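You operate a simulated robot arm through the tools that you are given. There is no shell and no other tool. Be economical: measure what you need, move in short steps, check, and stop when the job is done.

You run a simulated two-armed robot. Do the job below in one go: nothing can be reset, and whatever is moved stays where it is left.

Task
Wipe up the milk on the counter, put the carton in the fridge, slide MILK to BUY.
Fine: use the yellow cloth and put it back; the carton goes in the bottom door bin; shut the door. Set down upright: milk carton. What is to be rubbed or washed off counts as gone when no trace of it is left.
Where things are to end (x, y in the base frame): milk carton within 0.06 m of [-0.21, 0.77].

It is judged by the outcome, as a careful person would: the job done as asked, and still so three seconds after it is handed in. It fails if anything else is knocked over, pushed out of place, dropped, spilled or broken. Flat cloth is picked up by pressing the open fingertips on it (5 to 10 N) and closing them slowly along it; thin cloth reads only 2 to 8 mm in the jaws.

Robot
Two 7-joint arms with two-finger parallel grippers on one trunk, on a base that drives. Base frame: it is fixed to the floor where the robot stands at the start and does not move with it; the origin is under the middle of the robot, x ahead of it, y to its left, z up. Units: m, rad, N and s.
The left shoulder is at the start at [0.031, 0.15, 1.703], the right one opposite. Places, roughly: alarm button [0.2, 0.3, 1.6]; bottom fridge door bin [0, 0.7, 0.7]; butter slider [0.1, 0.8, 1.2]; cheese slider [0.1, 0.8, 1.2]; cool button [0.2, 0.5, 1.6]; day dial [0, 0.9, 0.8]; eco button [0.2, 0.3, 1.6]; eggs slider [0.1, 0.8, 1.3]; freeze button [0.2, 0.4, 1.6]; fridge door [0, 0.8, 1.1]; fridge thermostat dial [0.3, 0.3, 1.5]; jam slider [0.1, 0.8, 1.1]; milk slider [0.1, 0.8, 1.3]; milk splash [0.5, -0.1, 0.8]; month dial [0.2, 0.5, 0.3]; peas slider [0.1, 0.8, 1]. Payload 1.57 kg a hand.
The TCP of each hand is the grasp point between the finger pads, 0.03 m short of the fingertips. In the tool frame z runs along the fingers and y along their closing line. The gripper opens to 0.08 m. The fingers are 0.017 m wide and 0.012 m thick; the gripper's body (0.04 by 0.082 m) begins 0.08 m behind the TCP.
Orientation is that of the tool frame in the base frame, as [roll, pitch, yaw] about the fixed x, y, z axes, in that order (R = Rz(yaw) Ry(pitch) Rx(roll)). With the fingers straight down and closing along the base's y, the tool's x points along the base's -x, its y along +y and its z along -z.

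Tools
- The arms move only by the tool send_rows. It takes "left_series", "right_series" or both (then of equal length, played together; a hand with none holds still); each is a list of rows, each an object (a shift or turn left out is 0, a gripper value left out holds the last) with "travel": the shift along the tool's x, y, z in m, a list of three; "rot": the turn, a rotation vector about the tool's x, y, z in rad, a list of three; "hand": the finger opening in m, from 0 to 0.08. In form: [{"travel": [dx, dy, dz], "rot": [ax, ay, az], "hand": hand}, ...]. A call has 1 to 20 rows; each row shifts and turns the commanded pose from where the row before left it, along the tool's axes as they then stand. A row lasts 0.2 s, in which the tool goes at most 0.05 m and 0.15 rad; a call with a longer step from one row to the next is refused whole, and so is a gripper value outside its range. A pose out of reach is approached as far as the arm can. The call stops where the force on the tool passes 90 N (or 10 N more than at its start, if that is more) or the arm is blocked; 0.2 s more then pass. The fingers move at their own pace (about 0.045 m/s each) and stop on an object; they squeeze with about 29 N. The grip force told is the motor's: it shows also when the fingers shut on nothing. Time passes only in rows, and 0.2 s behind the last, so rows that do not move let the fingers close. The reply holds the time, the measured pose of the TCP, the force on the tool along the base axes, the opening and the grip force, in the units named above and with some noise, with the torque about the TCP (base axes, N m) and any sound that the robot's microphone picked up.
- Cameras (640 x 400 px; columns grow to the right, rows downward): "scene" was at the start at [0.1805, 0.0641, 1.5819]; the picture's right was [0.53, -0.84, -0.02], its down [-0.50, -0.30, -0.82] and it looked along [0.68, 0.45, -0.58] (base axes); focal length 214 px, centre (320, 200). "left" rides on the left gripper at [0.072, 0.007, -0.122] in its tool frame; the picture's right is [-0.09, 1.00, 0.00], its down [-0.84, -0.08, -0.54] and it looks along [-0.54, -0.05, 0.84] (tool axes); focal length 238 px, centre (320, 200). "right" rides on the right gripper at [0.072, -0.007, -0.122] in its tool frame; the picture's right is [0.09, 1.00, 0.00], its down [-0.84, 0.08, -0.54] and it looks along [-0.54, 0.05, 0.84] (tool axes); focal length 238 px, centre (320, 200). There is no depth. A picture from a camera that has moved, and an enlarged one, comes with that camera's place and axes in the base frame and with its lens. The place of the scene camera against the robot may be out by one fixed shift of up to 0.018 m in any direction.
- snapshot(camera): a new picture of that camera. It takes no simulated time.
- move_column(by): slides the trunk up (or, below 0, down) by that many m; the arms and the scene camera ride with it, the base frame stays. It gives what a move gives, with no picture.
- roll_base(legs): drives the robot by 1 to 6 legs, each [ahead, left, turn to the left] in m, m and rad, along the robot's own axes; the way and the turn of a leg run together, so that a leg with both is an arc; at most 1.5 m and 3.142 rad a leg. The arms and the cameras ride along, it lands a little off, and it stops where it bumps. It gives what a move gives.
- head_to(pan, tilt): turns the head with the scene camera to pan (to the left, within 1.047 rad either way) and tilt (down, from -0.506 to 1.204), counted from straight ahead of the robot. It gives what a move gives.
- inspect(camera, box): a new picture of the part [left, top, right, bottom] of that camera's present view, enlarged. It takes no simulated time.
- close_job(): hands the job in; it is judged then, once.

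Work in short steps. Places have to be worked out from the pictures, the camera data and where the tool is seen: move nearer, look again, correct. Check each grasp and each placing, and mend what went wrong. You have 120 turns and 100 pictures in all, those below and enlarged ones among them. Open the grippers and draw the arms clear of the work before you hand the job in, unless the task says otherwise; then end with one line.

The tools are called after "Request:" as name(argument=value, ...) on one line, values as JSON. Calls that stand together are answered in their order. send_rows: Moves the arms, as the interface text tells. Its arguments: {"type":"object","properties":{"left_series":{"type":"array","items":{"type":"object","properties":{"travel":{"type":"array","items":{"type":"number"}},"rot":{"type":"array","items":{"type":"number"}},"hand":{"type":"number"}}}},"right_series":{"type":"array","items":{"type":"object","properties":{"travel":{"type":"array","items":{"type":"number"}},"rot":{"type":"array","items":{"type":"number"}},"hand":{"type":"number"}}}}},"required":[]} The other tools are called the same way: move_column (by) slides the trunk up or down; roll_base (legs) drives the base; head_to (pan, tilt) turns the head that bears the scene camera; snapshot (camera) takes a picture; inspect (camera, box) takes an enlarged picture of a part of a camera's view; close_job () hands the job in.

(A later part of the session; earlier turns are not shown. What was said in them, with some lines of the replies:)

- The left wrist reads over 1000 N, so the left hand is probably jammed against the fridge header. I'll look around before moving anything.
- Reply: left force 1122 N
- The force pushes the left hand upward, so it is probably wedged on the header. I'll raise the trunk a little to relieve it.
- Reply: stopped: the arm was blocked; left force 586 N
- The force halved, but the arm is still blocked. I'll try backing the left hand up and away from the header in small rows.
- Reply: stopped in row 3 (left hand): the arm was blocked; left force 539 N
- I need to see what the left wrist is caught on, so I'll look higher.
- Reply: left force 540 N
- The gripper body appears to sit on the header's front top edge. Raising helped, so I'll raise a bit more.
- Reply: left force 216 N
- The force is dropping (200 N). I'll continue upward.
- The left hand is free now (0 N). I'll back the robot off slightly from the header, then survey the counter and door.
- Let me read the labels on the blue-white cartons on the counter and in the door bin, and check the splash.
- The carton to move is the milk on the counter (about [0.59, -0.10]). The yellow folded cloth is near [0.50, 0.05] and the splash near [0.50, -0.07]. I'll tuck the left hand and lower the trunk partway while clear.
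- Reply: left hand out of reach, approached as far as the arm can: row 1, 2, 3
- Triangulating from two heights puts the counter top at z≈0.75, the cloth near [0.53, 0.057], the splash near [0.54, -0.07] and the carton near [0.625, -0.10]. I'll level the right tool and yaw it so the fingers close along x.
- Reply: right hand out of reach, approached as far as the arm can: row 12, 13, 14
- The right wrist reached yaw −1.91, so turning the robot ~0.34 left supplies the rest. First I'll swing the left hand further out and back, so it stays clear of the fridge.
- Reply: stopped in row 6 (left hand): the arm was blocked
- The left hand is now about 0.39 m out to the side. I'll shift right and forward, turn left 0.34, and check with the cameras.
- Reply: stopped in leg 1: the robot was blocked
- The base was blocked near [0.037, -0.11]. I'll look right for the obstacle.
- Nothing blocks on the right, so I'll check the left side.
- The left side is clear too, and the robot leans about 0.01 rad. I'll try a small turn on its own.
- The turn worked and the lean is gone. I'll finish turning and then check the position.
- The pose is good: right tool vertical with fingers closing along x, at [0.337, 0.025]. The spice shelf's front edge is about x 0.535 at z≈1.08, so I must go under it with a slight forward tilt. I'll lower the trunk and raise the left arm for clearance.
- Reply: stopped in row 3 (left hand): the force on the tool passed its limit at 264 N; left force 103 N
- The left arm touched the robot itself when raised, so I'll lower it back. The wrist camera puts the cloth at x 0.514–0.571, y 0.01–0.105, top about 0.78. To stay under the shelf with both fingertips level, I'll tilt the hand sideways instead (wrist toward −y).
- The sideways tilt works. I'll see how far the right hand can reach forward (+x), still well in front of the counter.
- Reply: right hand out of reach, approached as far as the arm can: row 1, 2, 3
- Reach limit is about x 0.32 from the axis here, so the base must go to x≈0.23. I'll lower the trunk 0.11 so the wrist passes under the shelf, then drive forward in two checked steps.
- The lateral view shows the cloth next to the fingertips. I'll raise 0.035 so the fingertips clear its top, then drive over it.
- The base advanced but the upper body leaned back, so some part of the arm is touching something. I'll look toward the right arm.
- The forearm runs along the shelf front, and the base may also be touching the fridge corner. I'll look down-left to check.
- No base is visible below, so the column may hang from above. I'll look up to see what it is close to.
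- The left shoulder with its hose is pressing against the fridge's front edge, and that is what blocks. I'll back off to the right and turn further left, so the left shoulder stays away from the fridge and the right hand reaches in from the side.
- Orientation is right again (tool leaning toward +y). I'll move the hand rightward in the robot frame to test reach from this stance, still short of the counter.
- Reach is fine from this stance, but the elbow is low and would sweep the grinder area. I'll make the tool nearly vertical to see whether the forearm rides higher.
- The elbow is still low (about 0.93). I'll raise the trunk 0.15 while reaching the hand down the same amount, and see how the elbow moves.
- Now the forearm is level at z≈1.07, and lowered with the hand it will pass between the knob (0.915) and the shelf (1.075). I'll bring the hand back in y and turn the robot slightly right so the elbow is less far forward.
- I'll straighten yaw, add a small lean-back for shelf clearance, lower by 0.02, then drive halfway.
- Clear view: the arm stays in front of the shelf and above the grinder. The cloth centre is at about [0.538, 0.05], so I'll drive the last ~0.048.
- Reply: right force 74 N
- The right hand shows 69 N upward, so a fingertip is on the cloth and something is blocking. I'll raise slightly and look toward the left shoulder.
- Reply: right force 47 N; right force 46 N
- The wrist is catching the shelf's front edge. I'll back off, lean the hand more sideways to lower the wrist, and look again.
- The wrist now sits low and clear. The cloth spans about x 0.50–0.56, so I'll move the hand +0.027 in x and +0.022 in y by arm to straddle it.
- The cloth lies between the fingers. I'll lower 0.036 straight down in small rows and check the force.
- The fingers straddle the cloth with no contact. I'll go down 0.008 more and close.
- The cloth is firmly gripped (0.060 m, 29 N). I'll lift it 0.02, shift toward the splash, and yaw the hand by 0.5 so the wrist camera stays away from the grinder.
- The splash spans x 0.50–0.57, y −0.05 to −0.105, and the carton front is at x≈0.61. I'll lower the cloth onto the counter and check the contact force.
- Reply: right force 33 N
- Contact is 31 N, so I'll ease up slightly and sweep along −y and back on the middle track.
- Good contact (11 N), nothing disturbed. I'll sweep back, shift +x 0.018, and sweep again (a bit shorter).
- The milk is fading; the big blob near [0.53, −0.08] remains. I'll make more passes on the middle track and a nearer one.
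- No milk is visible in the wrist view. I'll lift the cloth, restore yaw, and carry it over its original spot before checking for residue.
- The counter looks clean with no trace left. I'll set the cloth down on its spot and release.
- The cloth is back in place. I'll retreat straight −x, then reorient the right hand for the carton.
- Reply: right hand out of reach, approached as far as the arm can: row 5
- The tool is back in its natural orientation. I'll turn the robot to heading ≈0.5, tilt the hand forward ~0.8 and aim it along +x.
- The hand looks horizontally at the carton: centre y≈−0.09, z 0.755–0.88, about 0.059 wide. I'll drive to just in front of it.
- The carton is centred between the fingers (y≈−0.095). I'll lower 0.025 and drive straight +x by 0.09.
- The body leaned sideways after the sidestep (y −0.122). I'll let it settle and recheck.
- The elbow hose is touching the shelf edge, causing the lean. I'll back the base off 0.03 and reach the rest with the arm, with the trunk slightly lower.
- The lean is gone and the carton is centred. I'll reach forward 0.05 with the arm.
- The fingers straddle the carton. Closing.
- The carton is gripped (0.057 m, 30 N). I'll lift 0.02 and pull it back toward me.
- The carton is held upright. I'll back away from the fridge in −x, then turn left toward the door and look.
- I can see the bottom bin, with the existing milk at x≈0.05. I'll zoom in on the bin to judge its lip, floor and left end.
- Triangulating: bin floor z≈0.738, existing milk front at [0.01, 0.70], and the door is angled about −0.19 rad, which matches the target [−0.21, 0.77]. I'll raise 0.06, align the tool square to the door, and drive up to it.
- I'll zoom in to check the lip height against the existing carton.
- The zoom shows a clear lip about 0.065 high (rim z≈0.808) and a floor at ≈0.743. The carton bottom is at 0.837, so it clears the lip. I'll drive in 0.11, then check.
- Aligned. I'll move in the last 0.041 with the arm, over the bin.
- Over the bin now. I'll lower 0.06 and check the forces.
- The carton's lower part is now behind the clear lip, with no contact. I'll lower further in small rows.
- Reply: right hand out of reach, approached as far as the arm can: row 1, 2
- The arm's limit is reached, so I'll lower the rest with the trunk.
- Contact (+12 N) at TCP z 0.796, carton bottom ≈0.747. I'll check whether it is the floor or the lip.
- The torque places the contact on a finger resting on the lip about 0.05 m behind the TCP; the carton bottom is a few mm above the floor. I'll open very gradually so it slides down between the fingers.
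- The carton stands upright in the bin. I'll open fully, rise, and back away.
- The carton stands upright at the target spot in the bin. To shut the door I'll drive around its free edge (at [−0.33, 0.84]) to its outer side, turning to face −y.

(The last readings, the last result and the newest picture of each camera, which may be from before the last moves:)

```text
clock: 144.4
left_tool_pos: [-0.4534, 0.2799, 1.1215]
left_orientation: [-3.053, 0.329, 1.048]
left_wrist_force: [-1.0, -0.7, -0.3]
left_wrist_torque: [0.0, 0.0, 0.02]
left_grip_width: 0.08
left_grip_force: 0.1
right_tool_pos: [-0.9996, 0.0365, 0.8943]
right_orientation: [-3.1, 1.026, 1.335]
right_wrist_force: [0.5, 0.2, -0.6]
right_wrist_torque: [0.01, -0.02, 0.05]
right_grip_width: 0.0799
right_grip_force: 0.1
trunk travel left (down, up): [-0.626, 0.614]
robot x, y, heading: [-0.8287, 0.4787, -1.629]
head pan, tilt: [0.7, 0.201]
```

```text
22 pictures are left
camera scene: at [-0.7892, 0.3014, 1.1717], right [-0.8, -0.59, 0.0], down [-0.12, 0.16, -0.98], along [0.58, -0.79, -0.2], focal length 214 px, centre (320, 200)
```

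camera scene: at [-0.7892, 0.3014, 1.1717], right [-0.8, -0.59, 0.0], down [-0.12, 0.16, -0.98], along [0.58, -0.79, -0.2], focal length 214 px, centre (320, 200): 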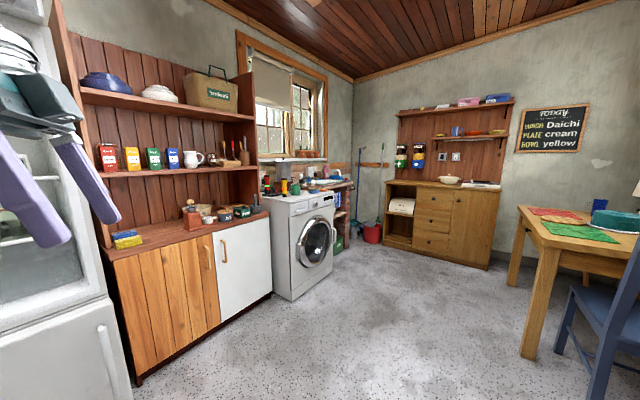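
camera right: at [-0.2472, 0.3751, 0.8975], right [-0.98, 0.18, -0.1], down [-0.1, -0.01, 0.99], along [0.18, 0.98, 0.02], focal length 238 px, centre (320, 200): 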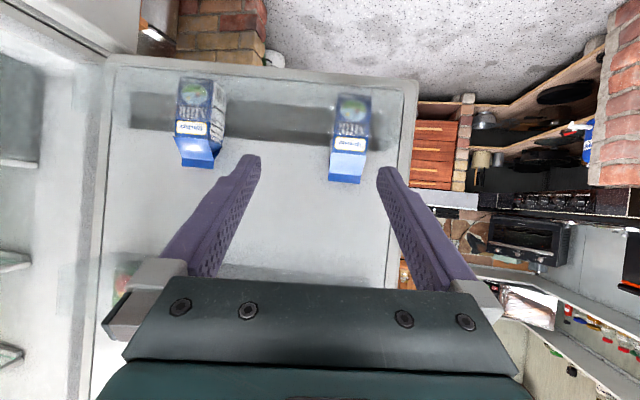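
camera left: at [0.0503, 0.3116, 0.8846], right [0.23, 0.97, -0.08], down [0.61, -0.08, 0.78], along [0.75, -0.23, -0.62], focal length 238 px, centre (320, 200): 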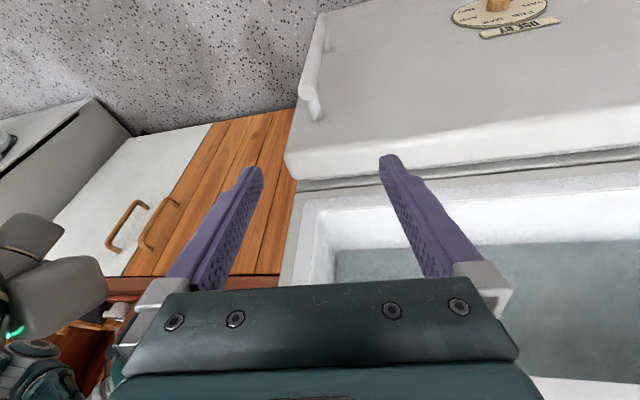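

The way is open. I'll shift a bit away from the door edge, back up past it to y≈1.3, and look at the door's outer face.

Request:
roll_base(legs=[[0, -0.12, 0], [-0.85, 0, 0]])

Request:
head_to(pan=0.9, tilt=0.2)

Request:
snapshot(camera="scene")

```text
clock: 149.8
left_tool_pos: [-0.5167, 1.1323, 1.1214]
left_orientation: [-3.053, 0.328, 1.04]
left_wrist_force: [0.0, -0.2, 0.2]
left_wrist_torque: [-0.02, 0.0, 0.0]
left_grip_width: 0.08
left_grip_force: 0.0
right_tool_pos: [-1.0648, 0.8933, 0.8938]
right_orientation: [-3.101, 1.023, 1.328]
right_wrist_force: [0.4, 0.6, -0.2]
right_wrist_torque: [-0.02, -0.02, -0.03]
right_grip_width: 0.0802
right_grip_force: 0.1
trunk travel left (down, up): [-0.626, 0.614]
robot x, y, heading: [-0.8932, 1.3304, -1.642]
head pan, tilt: [0.7, 0.201]
```

```text
clock: 150.5
left_tool_pos: [-0.5183, 1.1305, 1.1217]
left_orientation: [-3.056, 0.329, 1.04]
left_wrist_force: [-0.7, 0.0, 0.1]
left_wrist_torque: [-0.02, -0.01, -0.03]
left_grip_width: 0.08
left_grip_force: 0.0
right_tool_pos: [-1.0642, 0.8906, 0.8941]
right_orientation: [-3.1, 1.025, 1.327]
right_wrist_force: [0.2, -0.5, 0.4]
right_wrist_torque: [-0.03, 0.0, 0.01]
right_grip_width: 0.0799
right_grip_force: 0.0
trunk travel left (down, up): [-0.626, 0.614]
robot x, y, heading: [-0.8944, 1.3297, -1.637]
head pan, tilt: [0.901, 0.201]
```

```text
21 pictures are left
camera scene: at [-0.8394, 1.1686, 1.1717], right [-0.67, -0.74, 0.0], down [-0.15, 0.13, -0.98], along [0.72, -0.66, -0.2], focal length 214 px, centre (320, 200)
```

scene: 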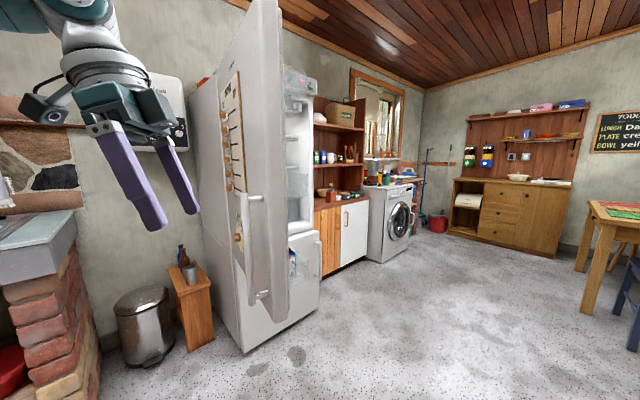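

The outer face has the slider board near the hinge and a vertical handle near the free edge (z 0.73–1.05). I'll use the left hand (tip z≈1.09) as a peg near the free edge, starting behind the door, and push toward −y.

Request:
roll_base(legs=[[0, 0.255, 0], [0.1, 0, 0]])

Request:
head_to(pan=1.047, tilt=0.2)

Request:
snapshot(camera="scene")

```text
clock: 153.1
left_tool_pos: [-0.2674, 1.0157, 1.1217]
left_orientation: [-3.054, 0.327, 1.042]
left_wrist_force: [-0.6, -0.4, 0.6]
left_wrist_torque: [0.04, -0.01, 0.01]
left_grip_width: 0.0798
left_grip_force: 0.0
right_tool_pos: [-0.8147, 0.775, 0.8951]
right_orientation: [-3.101, 1.025, 1.327]
right_wrist_force: [-0.5, -1.0, -0.9]
right_wrist_torque: [0.0, 0.0, -0.04]
right_grip_width: 0.0798
right_grip_force: 0.0
trunk travel left (down, up): [-0.626, 0.614]
robot x, y, heading: [-0.6425, 1.2156, -1.642]
head pan, tilt: [0.901, 0.201]
```

```text
clock: 153.8
left_tool_pos: [-0.2679, 1.0147, 1.1206]
left_orientation: [-3.053, 0.329, 1.041]
left_wrist_force: [1.2, 0.2, -0.9]
left_wrist_torque: [-0.01, -0.01, 0.01]
left_grip_width: 0.08
left_grip_force: 0.0
right_tool_pos: [-0.8142, 0.7758, 0.8948]
right_orientation: [-3.099, 1.026, 1.33]
right_wrist_force: [0.1, 0.2, -0.2]
right_wrist_torque: [-0.02, 0.01, 0.01]
right_grip_width: 0.0798
right_grip_force: 0.1
trunk travel left (down, up): [-0.626, 0.614]
robot x, y, heading: [-0.6421, 1.2172, -1.637]
head pan, tilt: [1.047, 0.201]
```

```text
20 pictures are left
camera scene: at [-0.5818, 1.0625, 1.1717], right [-0.56, -0.83, 0.0], down [-0.17, 0.11, -0.98], along [0.81, -0.55, -0.2], focal length 214 px, centre (320, 200)
```

scene: 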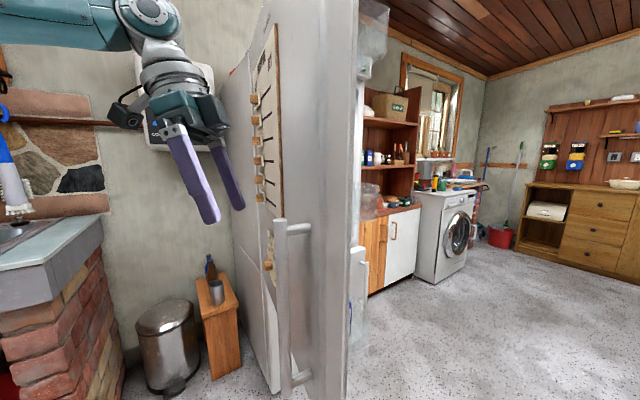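

Clear view of the left hand behind the door. I'll drive ahead in small steps to push the door gently.

Request:
roll_base(legs=[[0.06, 0, 0], [0.05, 0, 0], [0.05, 0, 0], [0.05, 0, 0]])

Request:
snapshot(camera="scene")

```text
clock: 156.4
left_tool_pos: [-0.2826, 0.807, 1.1231]
left_orientation: [-3.054, 0.328, 1.041]
left_wrist_force: [0.2, 0.2, 0.0]
left_wrist_torque: [0.0, 0.01, -0.01]
left_grip_width: 0.0801
left_grip_force: 0.1
right_tool_pos: [-0.8288, 0.5675, 0.8941]
right_orientation: [-3.099, 1.024, 1.33]
right_wrist_force: [0.2, -0.3, 1.2]
right_wrist_torque: [0.02, -0.02, -0.03]
right_grip_width: 0.0799
right_grip_force: 0.0
trunk travel left (down, up): [-0.626, 0.614]
robot x, y, heading: [-0.6563, 1.0042, -1.64]
head pan, tilt: [1.047, 0.201]
```

```text
19 pictures are left
camera scene: at [-0.5963, 0.8542, 1.1718], right [-0.56, -0.83, 0.0], down [-0.17, 0.11, -0.98], along [0.81, -0.55, -0.2], focal length 214 px, centre (320, 200)
```

scene: 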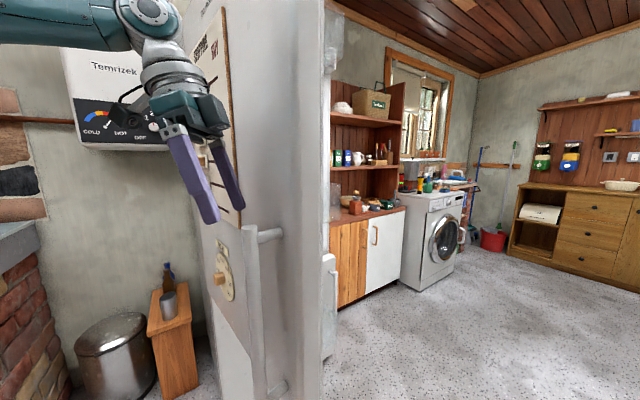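

The door is turning with the push. I'll continue, adding a little +x to follow the arc.

Request:
roll_base(legs=[[0.05, 0.005, 0], [0.05, 0.01, 0], [0.05, 0.015, 0], [0.05, 0.02, 0]])

Request:
snapshot(camera="scene")

```text
clock: 158.9
left_tool_pos: [-0.2465, 0.6034, 1.1227]
left_orientation: [-3.054, 0.327, 1.041]
left_wrist_force: [0.1, 0.2, -0.1]
left_wrist_torque: [-0.01, -0.02, -0.03]
left_grip_width: 0.0801
left_grip_force: 0.1
right_tool_pos: [-0.7952, 0.3641, 0.895]
right_orientation: [-3.101, 1.023, 1.33]
right_wrist_force: [0.5, 0.0, -0.2]
right_wrist_torque: [0.0, 0.02, 0.01]
right_grip_width: 0.0798
right_grip_force: 0.1
trunk travel left (down, up): [-0.626, 0.614]
robot x, y, heading: [-0.6201, 0.8005, -1.638]
head pan, tilt: [1.047, 0.201]
```

```text
18 pictures are left
camera scene: at [-0.5609, 0.651, 1.1718], right [-0.56, -0.83, 0.0], down [-0.17, 0.11, -0.98], along [0.81, -0.55, -0.2], focal length 214 px, centre (320, 200)
```

scene: 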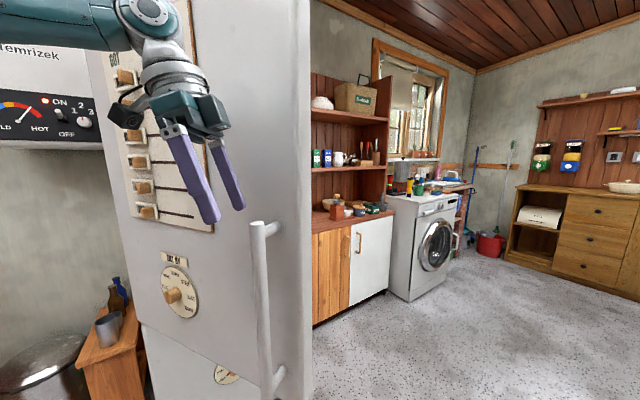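

The door is at about 202° of its swing (free edge near [−0.31, 0.50]). For the rest I'll push with the closed right fingertips, so I'll back up, turn left to heading ≈ −0.8 and close the right gripper.

Request:
roll_base(legs=[[-0.3, 0, 0], [0, 0, 0.85]])

Request:
send_rows(right_series=[{"hand": 0.0}, {}, {}, {}, {}])

Request:
head_to(pan=0.0, tilt=0.35)

Request:
snapshot(camera="scene")

```text
clock: 163.2
left_tool_pos: [-0.2031, 1.2569, 1.122]
left_orientation: [-3.054, 0.328, 1.893]
left_wrist_force: [-0.5, 0.7, 0.1]
left_wrist_torque: [0.01, 0.01, 0.0]
left_grip_width: 0.0799
left_grip_force: 0.1
right_tool_pos: [-0.3854, 0.6884, 0.895]
right_orientation: [-3.101, 1.024, 2.182]
right_wrist_force: [0.0, 0.5, -0.2]
right_wrist_torque: [-0.03, 0.04, 0.03]
right_grip_width: 0.0801
right_grip_force: 0.1
trunk travel left (down, up): [-0.626, 0.614]
robot x, y, heading: [-0.6007, 1.1071, -0.789]
head pan, tilt: [1.047, 0.201]
```

```text
clock: 164.4
left_tool_pos: [-0.2037, 1.2569, 1.1226]
left_orientation: [-3.055, 0.328, 1.89]
left_wrist_force: [-0.3, 0.3, 0.2]
left_wrist_torque: [-0.03, 0.0, 0.02]
left_grip_width: 0.08
left_grip_force: 0.0
right_tool_pos: [-0.3848, 0.6885, 0.8952]
right_orientation: [-3.1, 1.024, 2.181]
right_wrist_force: [-0.8, -0.2, -0.3]
right_wrist_torque: [0.01, 0.0, 0.02]
right_grip_width: 0.0
right_grip_force: 15.1
trunk travel left (down, up): [-0.626, 0.614]
robot x, y, heading: [-0.5997, 1.1047, -0.789]
head pan, tilt: [1.047, 0.201]
```

```text
clock: 165.7
left_tool_pos: [-0.2043, 1.2576, 1.1234]
left_orientation: [-3.054, 0.329, 1.892]
left_wrist_force: [0.3, -0.3, -0.1]
left_wrist_torque: [0.0, -0.03, -0.03]
left_grip_width: 0.08
left_grip_force: 0.2
right_tool_pos: [-0.3838, 0.6888, 0.8933]
right_orientation: [-3.1, 1.024, 2.183]
right_wrist_force: [0.7, 0.0, 0.9]
right_wrist_torque: [-0.03, 0.0, 0.01]
right_grip_width: 0.0
right_grip_force: 21.0
trunk travel left (down, up): [-0.626, 0.614]
robot x, y, heading: [-0.6035, 1.1048, -0.788]
head pan, tilt: [0.0, 0.351]
```

```text
17 pictures are left
camera scene: at [-0.4743, 0.9701, 1.1578], right [-0.71, -0.7, 0.0], down [-0.24, 0.24, -0.94], along [0.66, -0.67, -0.34], focal length 214 px, centre (320, 200)
```

scene: 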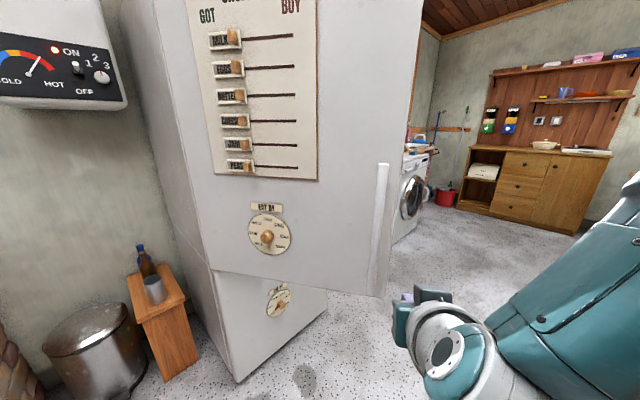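

The sliders (MILK on top, GOT left, BUY right) are all at GOT. The door stands at ~205°, so I'll bring the closed right fingertips to the outer face between the dial and the handle, then push in small arcs.

Request:
roll_base(legs=[[0.13, 0.082, 0], [0.06, 0, 0], [0.05, 0, 0]])

Request:
snapshot(camera="scene")

```text
clock: 168.2
left_tool_pos: [0.0241, 1.145, 1.1222]
left_orientation: [-3.054, 0.328, 1.891]
left_wrist_force: [0.1, -0.3, 1.1]
left_wrist_torque: [0.02, 0.02, 0.01]
left_grip_width: 0.0802
left_grip_force: 0.1
right_tool_pos: [-0.1564, 0.5766, 0.8935]
right_orientation: [-3.099, 1.024, 2.182]
right_wrist_force: [0.0, 0.9, -0.5]
right_wrist_torque: [-0.01, 0.01, -0.01]
right_grip_width: 0.0
right_grip_force: 20.9
trunk travel left (down, up): [-0.626, 0.614]
robot x, y, heading: [-0.3732, 0.9924, -0.785]
head pan, tilt: [0.0, 0.351]
```

```text
16 pictures are left
camera scene: at [-0.2461, 0.8579, 1.1578], right [-0.71, -0.7, 0.0], down [-0.24, 0.24, -0.94], along [0.66, -0.67, -0.34], focal length 214 px, centre (320, 200)
```

scene: 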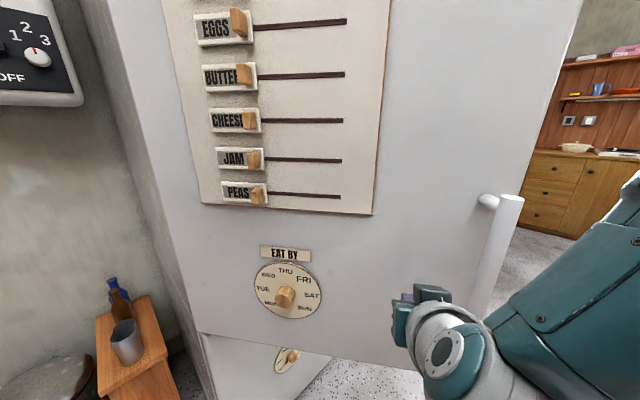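

The fingertips are beside the dial, near the door surface. I'll push along the arc in three small arc legs.

Request:
roll_base(legs=[[0.037, -0.061, 0.095], [0.037, -0.061, 0.095], [0.037, -0.061, 0.095]])

Request:
snapshot(camera="scene")

```text
clock: 170.4
left_tool_pos: [-0.0549, 1.0379, 1.1219]
left_orientation: [-3.054, 0.328, 2.179]
left_wrist_force: [-1.1, 0.4, -0.3]
left_wrist_torque: [-0.02, 0.01, 0.01]
left_grip_width: 0.0799
left_grip_force: 0.0
right_tool_pos: [-0.0684, 0.4425, 0.8943]
right_orientation: [-3.099, 1.025, 2.467]
right_wrist_force: [-0.2, 0.3, -0.4]
right_wrist_torque: [0.01, 0.01, 0.01]
right_grip_width: 0.0001
right_grip_force: 21.6
trunk travel left (down, up): [-0.626, 0.614]
robot x, y, heading: [-0.3932, 0.7876, -0.503]
head pan, tilt: [0.0, 0.351]
```

```text
15 pictures are left
camera scene: at [-0.2347, 0.69, 1.1578], right [-0.48, -0.88, 0.0], down [-0.3, 0.17, -0.94], along [0.82, -0.45, -0.34], focal length 214 px, centre (320, 200)
```

scene: 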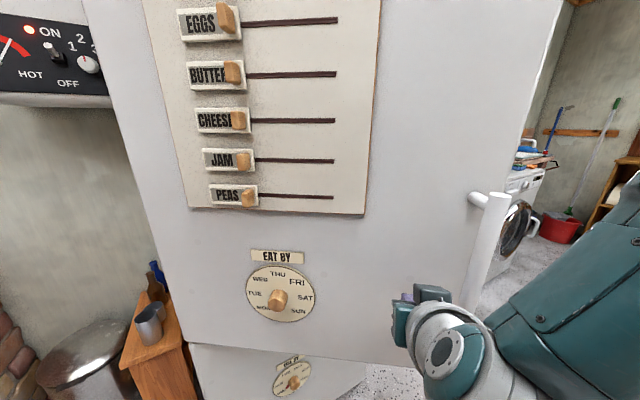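

The door is following. Next arc segment.

Request:
roll_base(legs=[[0.0445, -0.063, 0.1], [0.0445, -0.063, 0.1], [0.0445, -0.063, 0.1]])

Request:
snapshot(camera="scene")

```text
clock: 172.8
left_tool_pos: [-0.0867, 0.9043, 1.1217]
left_orientation: [-3.055, 0.327, 2.476]
left_wrist_force: [0.2, -0.3, -0.6]
left_wrist_torque: [-0.02, 0.01, 0.02]
left_grip_width: 0.0797
left_grip_force: 0.0
right_tool_pos: [0.0768, 0.3306, 0.8951]
right_orientation: [-3.098, 1.025, 2.766]
right_wrist_force: [-0.4, 0.2, 0.6]
right_wrist_torque: [0.02, 0.01, -0.02]
right_grip_width: 0.0
right_grip_force: 21.1
trunk travel left (down, up): [-0.626, 0.614]
robot x, y, heading: [-0.3377, 0.5622, -0.204]
head pan, tilt: [0.0, 0.351]
```

```text
14 pictures are left
camera scene: at [-0.1559, 0.5206, 1.1578], right [-0.2, -0.98, 0.0], down [-0.34, 0.07, -0.94], along [0.92, -0.19, -0.34], focal length 214 px, centre (320, 200)
```

scene: 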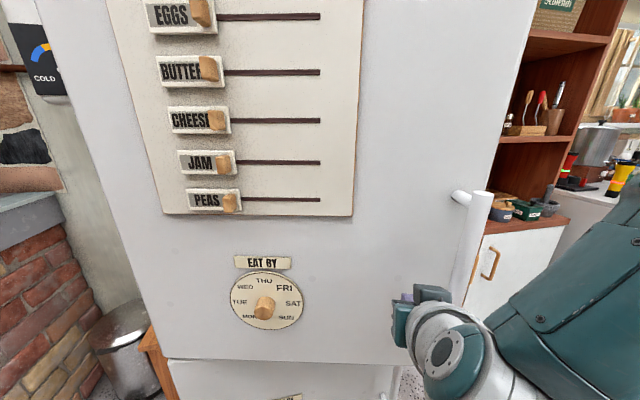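

Almost closed. Final segment, gently.

Request:
roll_base(legs=[[0.04, -0.035, 0.067], [0.04, -0.035, 0.067], [0.03, -0.02, 0.06]])

Request:
snapshot(camera="scene")

```text
clock: 174.7
left_tool_pos: [-0.0633, 0.8439, 1.1208]
left_orientation: [-3.052, 0.325, 2.671]
left_wrist_force: [0.1, 0.1, 0.7]
left_wrist_torque: [-0.01, -0.01, 0.01]
left_grip_width: 0.0799
left_grip_force: 0.0
right_tool_pos: [0.2066, 0.311, 0.8929]
right_orientation: [-3.095, 1.026, 2.962]
right_wrist_force: [-42.2, -0.6, 41.6]
right_wrist_torque: [0.12, -0.91, 0.06]
right_grip_width: 0.0
right_grip_force: 21.2
trunk travel left (down, up): [-0.626, 0.614]
robot x, y, heading: [-0.235, 0.4592, -0.009]
head pan, tilt: [0.0, 0.351]
```

```text
13 pictures are left
camera scene: at [-0.0572, 0.4552, 1.1572], right [-0.01, -1.0, 0.0], down [-0.35, 0.0, -0.94], along [0.94, -0.01, -0.35], focal length 214 px, centre (320, 200)
```

scene: 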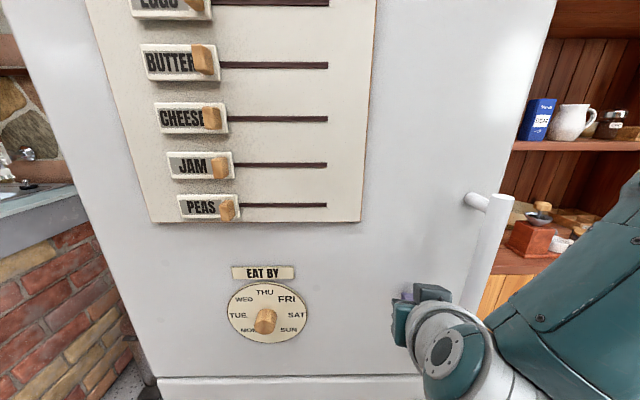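

The right fingertips read −42 N in x with the door flush against the frame: it is shut. I'll back off, raise the trunk to slider height, and look.

Request:
roll_base(legs=[[-0.13, 0, 0]])

Request:
move_column(by=0.3)

Request:
snapshot(camera="scene")

```text
clock: 176.0
left_tool_pos: [-0.1896, 0.8457, 1.1209]
left_orientation: [-3.054, 0.329, 2.669]
left_wrist_force: [-0.3, -0.1, 0.2]
left_wrist_torque: [0.0, -0.02, 0.0]
left_grip_width: 0.0798
left_grip_force: 0.2
right_tool_pos: [0.0815, 0.3134, 0.8946]
right_orientation: [-3.098, 1.027, 2.957]
right_wrist_force: [-0.2, -0.4, -0.5]
right_wrist_torque: [0.05, 0.0, 0.0]
right_grip_width: 0.0
right_grip_force: 21.7
trunk travel left (down, up): [-0.626, 0.614]
robot x, y, heading: [-0.3671, 0.4659, -0.017]
head pan, tilt: [0.0, 0.351]
```

```text
clock: 179.0
left_tool_pos: [-0.189, 0.8471, 1.4224]
left_orientation: [-3.055, 0.326, 2.669]
left_wrist_force: [-0.9, 0.4, 0.6]
left_wrist_torque: [0.03, -0.01, -0.03]
left_grip_width: 0.0802
left_grip_force: 0.1
right_tool_pos: [0.0804, 0.3131, 1.1949]
right_orientation: [-3.098, 1.028, 2.956]
right_wrist_force: [-0.1, -0.3, -0.1]
right_wrist_torque: [-0.01, 0.01, -0.01]
right_grip_width: 0.0001
right_grip_force: 21.2
trunk travel left (down, up): [-0.926, 0.314]
robot x, y, heading: [-0.3659, 0.4603, -0.014]
head pan, tilt: [0.0, 0.351]
```

```text
12 pictures are left
camera scene: at [-0.1843, 0.4577, 1.4577], right [-0.01, -1.0, 0.0], down [-0.34, 0.0, -0.94], along [0.94, -0.01, -0.34], focal length 214 px, centre (320, 200)
```

scene: 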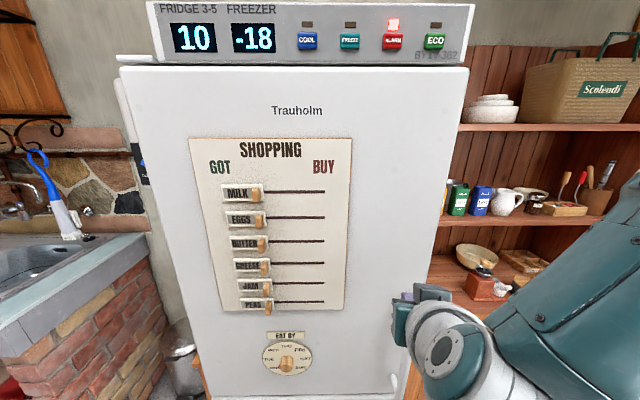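

The door is flush and shut. The MILK knob is at about [0.22, 0.578, 1.325] and its track ends near y 0.445. I'll raise and shift left so the right fingertips come to the knob's left side, still in front of the board.

Request:
move_column(by=0.148)

Request:
roll_base(legs=[[0, 0.3, 0.014]])

Request:
snapshot(camera="right")

Request:
head_to(pan=-0.45, tilt=0.5)

Request:
snapshot(camera="scene")

```text
clock: 180.7
left_tool_pos: [-0.1887, 0.8457, 1.5696]
left_orientation: [-3.055, 0.329, 2.669]
left_wrist_force: [-0.3, 0.1, 0.1]
left_wrist_torque: [-0.03, -0.01, -0.01]
left_grip_width: 0.08
left_grip_force: 0.2
right_tool_pos: [0.0814, 0.3139, 1.3428]
right_orientation: [-3.098, 1.029, 2.957]
right_wrist_force: [0.7, -0.1, 0.2]
right_wrist_torque: [0.0, 0.02, 0.03]
right_grip_width: 0.0001
right_grip_force: 20.7
trunk travel left (down, up): [-1.074, 0.166]
robot x, y, heading: [-0.3644, 0.459, -0.016]
head pan, tilt: [0.0, 0.351]
```

```text
clock: 182.8
left_tool_pos: [-0.1925, 1.1445, 1.5699]
left_orientation: [-3.055, 0.327, 2.68]
left_wrist_force: [0.4, -0.3, 0.5]
left_wrist_torque: [0.0, 0.01, 0.02]
left_grip_width: 0.0799
left_grip_force: 0.0
right_tool_pos: [0.0842, 0.6154, 1.3443]
right_orientation: [-3.097, 1.03, 2.971]
right_wrist_force: [1.6, 0.3, 0.1]
right_wrist_torque: [0.02, 0.0, -0.03]
right_grip_width: 0.0
right_grip_force: 21.0
trunk travel left (down, up): [-1.074, 0.166]
robot x, y, heading: [-0.3646, 0.7555, -0.003]
head pan, tilt: [0.0, 0.351]
```

```text
11 pictures are left
camera right: at [-0.0559, 0.6399, 1.346], right [0.16, 0.98, -0.1], down [-0.01, 0.1, 0.99], along [0.99, -0.16, 0.03], focal length 238 px, centre (320, 200)
```

right: 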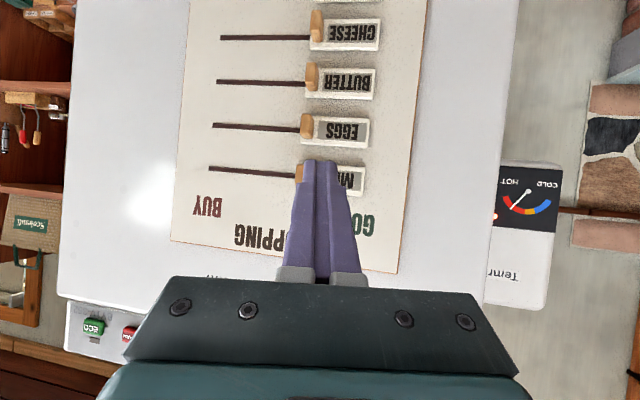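

```text
clock: 183.7
left_tool_pos: [-0.1911, 1.1461, 1.5699]
left_orientation: [-3.054, 0.327, 2.681]
left_wrist_force: [-0.5, 0.0, -0.5]
left_wrist_torque: [0.01, 0.0, -0.01]
left_grip_width: 0.0798
left_grip_force: 0.2
right_tool_pos: [0.0852, 0.616, 1.3431]
right_orientation: [-3.098, 1.028, 2.966]
right_wrist_force: [-0.2, 0.0, -0.4]
right_wrist_torque: [0.02, 0.02, 0.01]
right_grip_width: 0.0
right_grip_force: 21.2
trunk travel left (down, up): [-1.074, 0.166]
robot x, y, heading: [-0.3638, 0.7553, 0.001]
head pan, tilt: [-0.45, 0.499]
```

```text
10 pictures are left
camera scene: at [-0.1933, 0.7182, 1.5921], right [-0.44, -0.9, 0.0], down [-0.43, 0.21, -0.88], along [0.79, -0.38, -0.48], focal length 214 px, centre (320, 200)
```

scene: 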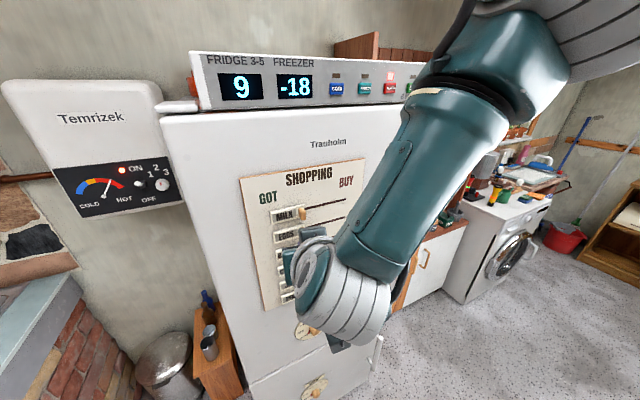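

The fridge display fell from 10 to 9, confirming the door is shut. The MILK knob is at ≈[0.225, 0.567, 1.323] and the fingertip at [0.11, 0.61, 1.328], so I'll advance 0.085 along x beside the knob.

Request:
roll_base(legs=[[0.085, 0, 0]])

Request:
snapshot(camera="right")

```text
clock: 184.8
left_tool_pos: [-0.1077, 1.1458, 1.569]
left_orientation: [-3.054, 0.328, 2.682]
left_wrist_force: [-0.2, 0.4, 0.6]
left_wrist_torque: [-0.02, 0.03, 0.01]
left_grip_width: 0.08
left_grip_force: 0.1
right_tool_pos: [0.1682, 0.6162, 1.3434]
right_orientation: [-3.098, 1.028, 2.97]
right_wrist_force: [0.4, -0.8, 0.0]
right_wrist_torque: [0.02, -0.01, 0.0]
right_grip_width: 0.0
right_grip_force: 21.5
trunk travel left (down, up): [-1.074, 0.166]
robot x, y, heading: [-0.2821, 0.7567, 0.001]
head pan, tilt: [-0.45, 0.499]
```

```text
9 pictures are left
camera right: at [0.0281, 0.64, 1.3459], right [0.16, 0.98, -0.1], down [-0.01, 0.1, 0.99], along [0.99, -0.16, 0.03], focal length 238 px, centre (320, 200)
```

right: 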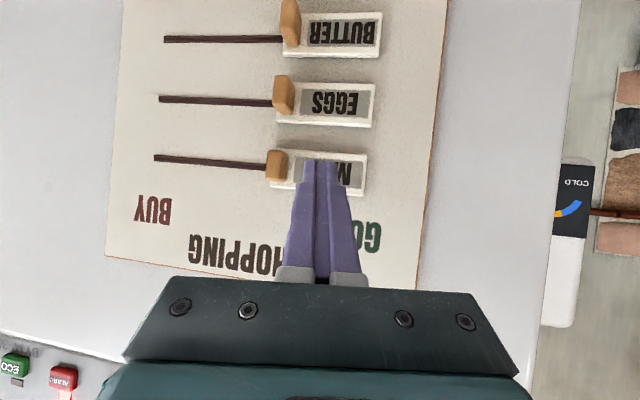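

Triangulation confirms the knob at [0.226, 0.567, 1.326]. I'll advance 0.022 beside it and push −y with the arm.

Request:
send_rows(right_series=[{"travel": [-0.0056, 0.0019, 0.0093]}, {"travel": [-0.0056, 0.0019, 0.0093]}, {"travel": [-0.0011, -0.0118, 0.0018]}, {"travel": [-0.0011, -0.0118, 0.0018]}, {"travel": [-0.0011, -0.0118, 0.0018]}, {"travel": [-0.0011, -0.0118, 0.0018]}, {"travel": [-0.0011, -0.0118, 0.0018]}, {}])

Request:
snapshot(camera="right")

```text
clock: 186.6
left_tool_pos: [-0.1095, 1.1463, 1.5693]
left_orientation: [-3.049, 0.322, 2.68]
left_wrist_force: [0.1, 1.5, -0.3]
left_wrist_torque: [0.0, -0.01, 0.01]
left_grip_width: 0.0801
left_grip_force: 0.0
right_tool_pos: [0.1916, 0.5879, 1.3461]
right_orientation: [-3.093, 0.983, 2.97]
right_wrist_force: [-45.7, -0.2, -21.1]
right_wrist_torque: [-0.12, 1.13, 0.18]
right_grip_width: 0.0001
right_grip_force: 21.7
right hand out of reach, approached as far as the arm can: row 4, 5, 6, 7
trunk travel left (down, up): [-1.074, 0.166]
robot x, y, heading: [-0.2802, 0.7561, -0.001]
head pan, tilt: [-0.45, 0.499]
```

```text
8 pictures are left
camera right: at [0.0518, 0.6127, 1.3552], right [0.16, 0.98, -0.1], down [0.03, 0.1, 0.99], along [0.99, -0.16, -0.02], focal length 238 px, centre (320, 200)
```

right: 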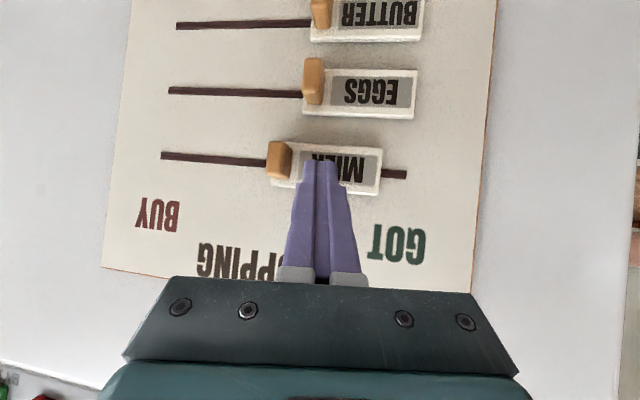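

The label plate slides along with its knob; it has moved ~0.03 by friction, and the arm is at its reach limit. I'll relieve the press slightly and drive the base right to push the knob the remaining ~0.11.

Request:
send_rows(right_series=[{"travel": [0.0045, -0.001, -0.0065]}, {}])

Request:
roll_base(legs=[[0, -0.03, 0], [0, -0.03, 0], [0, -0.025, 0]])

Request:
snapshot(camera="right")

```text
clock: 187.2
left_tool_pos: [-0.1101, 1.1455, 1.5684]
left_orientation: [-3.052, 0.323, 2.68]
left_wrist_force: [0.3, 0.5, -0.1]
left_wrist_torque: [0.0, 0.01, -0.02]
left_grip_width: 0.0799
left_grip_force: 0.2
right_tool_pos: [0.1918, 0.5916, 1.3537]
right_orientation: [-3.094, 1.002, 2.967]
right_wrist_force: [-24.3, -1.2, -21.1]
right_wrist_torque: [-0.09, 0.9, 0.08]
right_grip_width: 0.0
right_grip_force: 21.1
right hand out of reach, approached as far as the arm can: row 1
trunk travel left (down, up): [-1.074, 0.166]
robot x, y, heading: [-0.2794, 0.7561, 0.005]
head pan, tilt: [-0.45, 0.499]
```

```text
clock: 188.8
left_tool_pos: [-0.1093, 1.0603, 1.5687]
left_orientation: [-3.05, 0.325, 2.682]
left_wrist_force: [0.7, -0.7, -0.2]
left_wrist_torque: [-0.02, 0.02, -0.03]
left_grip_width: 0.08
left_grip_force: 0.1
right_tool_pos: [0.1932, 0.5065, 1.3555]
right_orientation: [-3.091, 1.01, 2.969]
right_wrist_force: [-41.3, -1.7, 2.0]
right_wrist_torque: [0.0, 0.43, 0.11]
right_grip_width: 0.0
right_grip_force: 21.6
trunk travel left (down, up): [-1.074, 0.166]
robot x, y, heading: [-0.279, 0.6735, -0.0]
head pan, tilt: [-0.45, 0.499]
```

```text
7 pictures are left
camera right: at [0.0528, 0.5305, 1.3612], right [0.16, 0.98, -0.11], down [0.01, 0.11, 0.99], along [0.99, -0.16, 0.01], focal length 238 px, centre (320, 200)
```

right: 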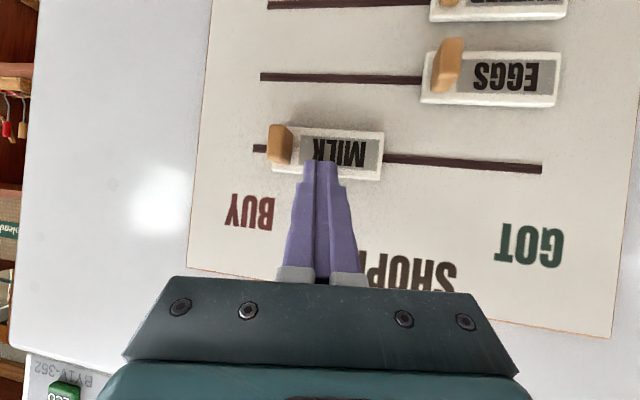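

The MILK slider is almost at the BUY end, and the others are untouched. A little more to the end stop.

Request:
roll_base(legs=[[0, -0.025, 0]])

Request:
snapshot(camera="right")

```text
clock: 189.6
left_tool_pos: [-0.1081, 1.0368, 1.5706]
left_orientation: [-3.054, 0.324, 2.681]
left_wrist_force: [0.3, -0.6, -0.1]
left_wrist_torque: [0.02, -0.01, 0.0]
left_grip_width: 0.08
left_grip_force: 0.0
right_tool_pos: [0.1931, 0.4855, 1.3557]
right_orientation: [-3.101, 1.01, 2.969]
right_wrist_force: [-28.2, 21.1, 12.9]
right_wrist_torque: [0.36, -0.04, 0.71]
right_grip_width: 0.0
right_grip_force: 21.0
trunk travel left (down, up): [-1.074, 0.166]
robot x, y, heading: [-0.282, 0.6515, -0.0]
head pan, tilt: [-0.45, 0.499]
```

```text
6 pictures are left
camera right: at [0.0527, 0.5092, 1.3617], right [0.16, 0.98, -0.1], down [0.01, 0.1, 0.99], along [0.99, -0.16, 0.01], focal length 238 px, centre (320, 200)
```

right: 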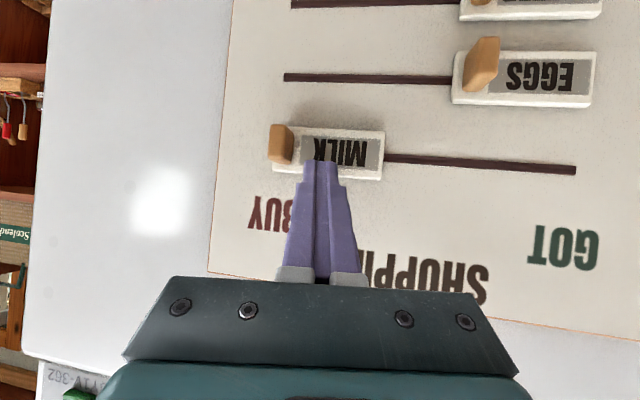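

The slot is fully covered on the BUY side and the side force rose to 21 N: end stop reached. I'll back straight away and verify.

Request:
roll_base(legs=[[-0.2, 0, 0]])

Request:
send_rows(right_series=[{"hand": 0.08}, {}, {}, {}, {}])

Request:
head_to(pan=-0.15, tilt=0.5)

Request:
snapshot(camera="scene")

```text
clock: 191.2
left_tool_pos: [-0.3066, 1.0377, 1.5705]
left_orientation: [-3.054, 0.328, 2.68]
left_wrist_force: [-0.4, -1.4, -0.8]
left_wrist_torque: [-0.02, -0.01, 0.01]
left_grip_width: 0.0804
left_grip_force: 0.0
right_tool_pos: [-0.0045, 0.4844, 1.3573]
right_orientation: [-3.098, 1.01, 2.97]
right_wrist_force: [1.2, 0.5, 0.5]
right_wrist_torque: [-0.02, -0.02, 0.0]
right_grip_width: 0.0
right_grip_force: 21.4
trunk travel left (down, up): [-1.074, 0.166]
robot x, y, heading: [-0.4799, 0.6526, -0.005]
head pan, tilt: [-0.45, 0.499]
```

```text
clock: 192.4
left_tool_pos: [-0.3056, 1.0367, 1.5692]
left_orientation: [-3.054, 0.329, 2.68]
left_wrist_force: [0.5, -0.5, -0.4]
left_wrist_torque: [0.02, 0.03, 0.0]
left_grip_width: 0.0799
left_grip_force: 0.1
right_tool_pos: [-0.0041, 0.484, 1.3579]
right_orientation: [-3.099, 1.01, 2.972]
right_wrist_force: [0.3, 0.2, -0.1]
right_wrist_torque: [0.0, -0.01, 0.01]
right_grip_width: 0.0802
right_grip_force: 0.1
trunk travel left (down, up): [-1.074, 0.166]
robot x, y, heading: [-0.4814, 0.6506, -0.004]
head pan, tilt: [-0.45, 0.499]
```

```text
clock: 193.2
left_tool_pos: [-0.3067, 1.0368, 1.5697]
left_orientation: [-3.054, 0.328, 2.681]
left_wrist_force: [0.7, 0.5, -0.4]
left_wrist_torque: [0.0, 0.0, -0.01]
left_grip_width: 0.0799
left_grip_force: 0.0
right_tool_pos: [-0.0051, 0.4849, 1.3579]
right_orientation: [-3.099, 1.012, 2.969]
right_wrist_force: [-0.3, 0.9, -0.2]
right_wrist_torque: [0.01, -0.01, -0.03]
right_grip_width: 0.0799
right_grip_force: 0.1
trunk travel left (down, up): [-1.074, 0.166]
robot x, y, heading: [-0.4787, 0.6512, -0.003]
head pan, tilt: [-0.15, 0.499]
```

```text
5 pictures are left
camera scene: at [-0.2997, 0.6352, 1.5921], right [-0.15, -0.99, 0.0], down [-0.47, 0.07, -0.88], along [0.87, -0.13, -0.48], focal length 214 px, centre (320, 200)
```

scene: 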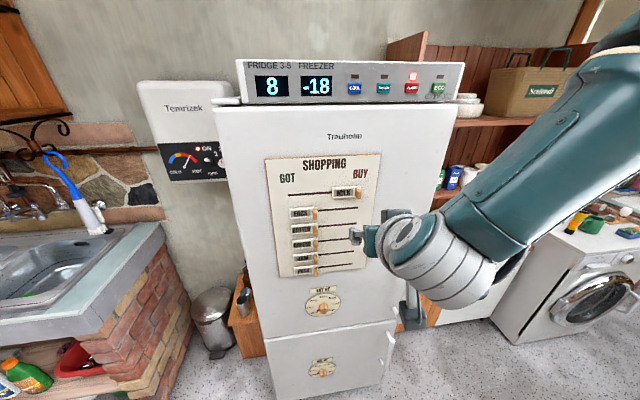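

MILK is at BUY, the door is flush and the fridge is cooling (8). Last, I'll check the counter for any milk trace and the cloth's place.

Request:
roll_base(legs=[[0.0, -0.5, 0]])

Request:
head_to(pan=0.0, tilt=0.75)

Request:
snapshot(camera="scene")

```text
clock: 196.2
left_tool_pos: [-0.307, 0.5384, 1.5712]
left_orientation: [-3.053, 0.328, 2.681]
left_wrist_force: [0.0, -1.1, -1.0]
left_wrist_torque: [0.0, 0.02, -0.03]
left_grip_width: 0.08
left_grip_force: 0.0
right_tool_pos: [-0.0037, -0.0124, 1.3576]
right_orientation: [-3.096, 1.012, 2.972]
right_wrist_force: [0.0, -0.3, -0.7]
right_wrist_torque: [0.01, -0.01, -0.02]
right_grip_width: 0.0797
right_grip_force: 0.0
trunk travel left (down, up): [-1.074, 0.166]
robot x, y, heading: [-0.4785, 0.1539, -0.004]
head pan, tilt: [-0.15, 0.499]
```

```text
clock: 196.9
left_tool_pos: [-0.3072, 0.5389, 1.5697]
left_orientation: [-3.054, 0.327, 2.681]
left_wrist_force: [0.9, 0.2, -0.1]
left_wrist_torque: [0.0, 0.02, 0.01]
left_grip_width: 0.08
left_grip_force: 0.1
right_tool_pos: [-0.0047, -0.013, 1.3572]
right_orientation: [-3.098, 1.01, 2.972]
right_wrist_force: [-0.4, -0.1, -0.2]
right_wrist_torque: [0.03, 0.0, -0.01]
right_grip_width: 0.0803
right_grip_force: 0.1
trunk travel left (down, up): [-1.074, 0.166]
robot x, y, heading: [-0.4802, 0.1498, 0.004]
head pan, tilt: [0.0, 0.75]
```

```text
4 pictures are left
camera scene: at [-0.3073, 0.1508, 1.5702], right [0.0, -1.0, 0.0], down [-0.68, 0.0, -0.73], along [0.73, 0.0, -0.68], focal length 214 px, centre (320, 200)
```

scene: 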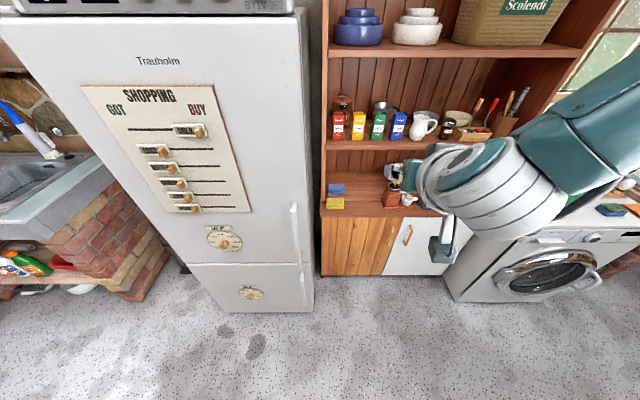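

Request:
inspect(camera="scene", box=[315, 160, 435, 235])

```text
5.33 times, centred on (375, 198) of scene
camera zoom: at [-0.3073, 0.1508, 1.5702], right [0.0, -1.0, 0.0], down [-0.68, 0.0, -0.73], along [0.73, 0.0, -0.68], focal length 1144 px, centre (27, 213)
```

zoom: 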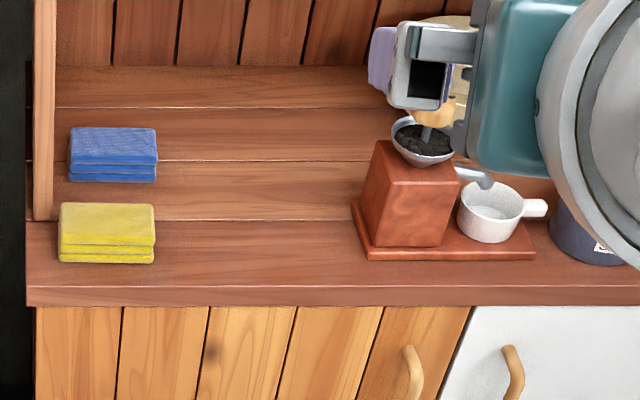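

The counter is clean, the yellow cloth is back in front of the blue one, the grinder is undisturbed, and the arms are clear with both grippers open. Handing in.

Request:
close_job()

```text
The job is handed in.
```

The job is handed in: milk wiped up with the yellow cloth and the cloth put back, carton set upright in the bottom door bin near [-0.21, 0.77] (before the door was shut), door shut, and MILK slid to BUY.
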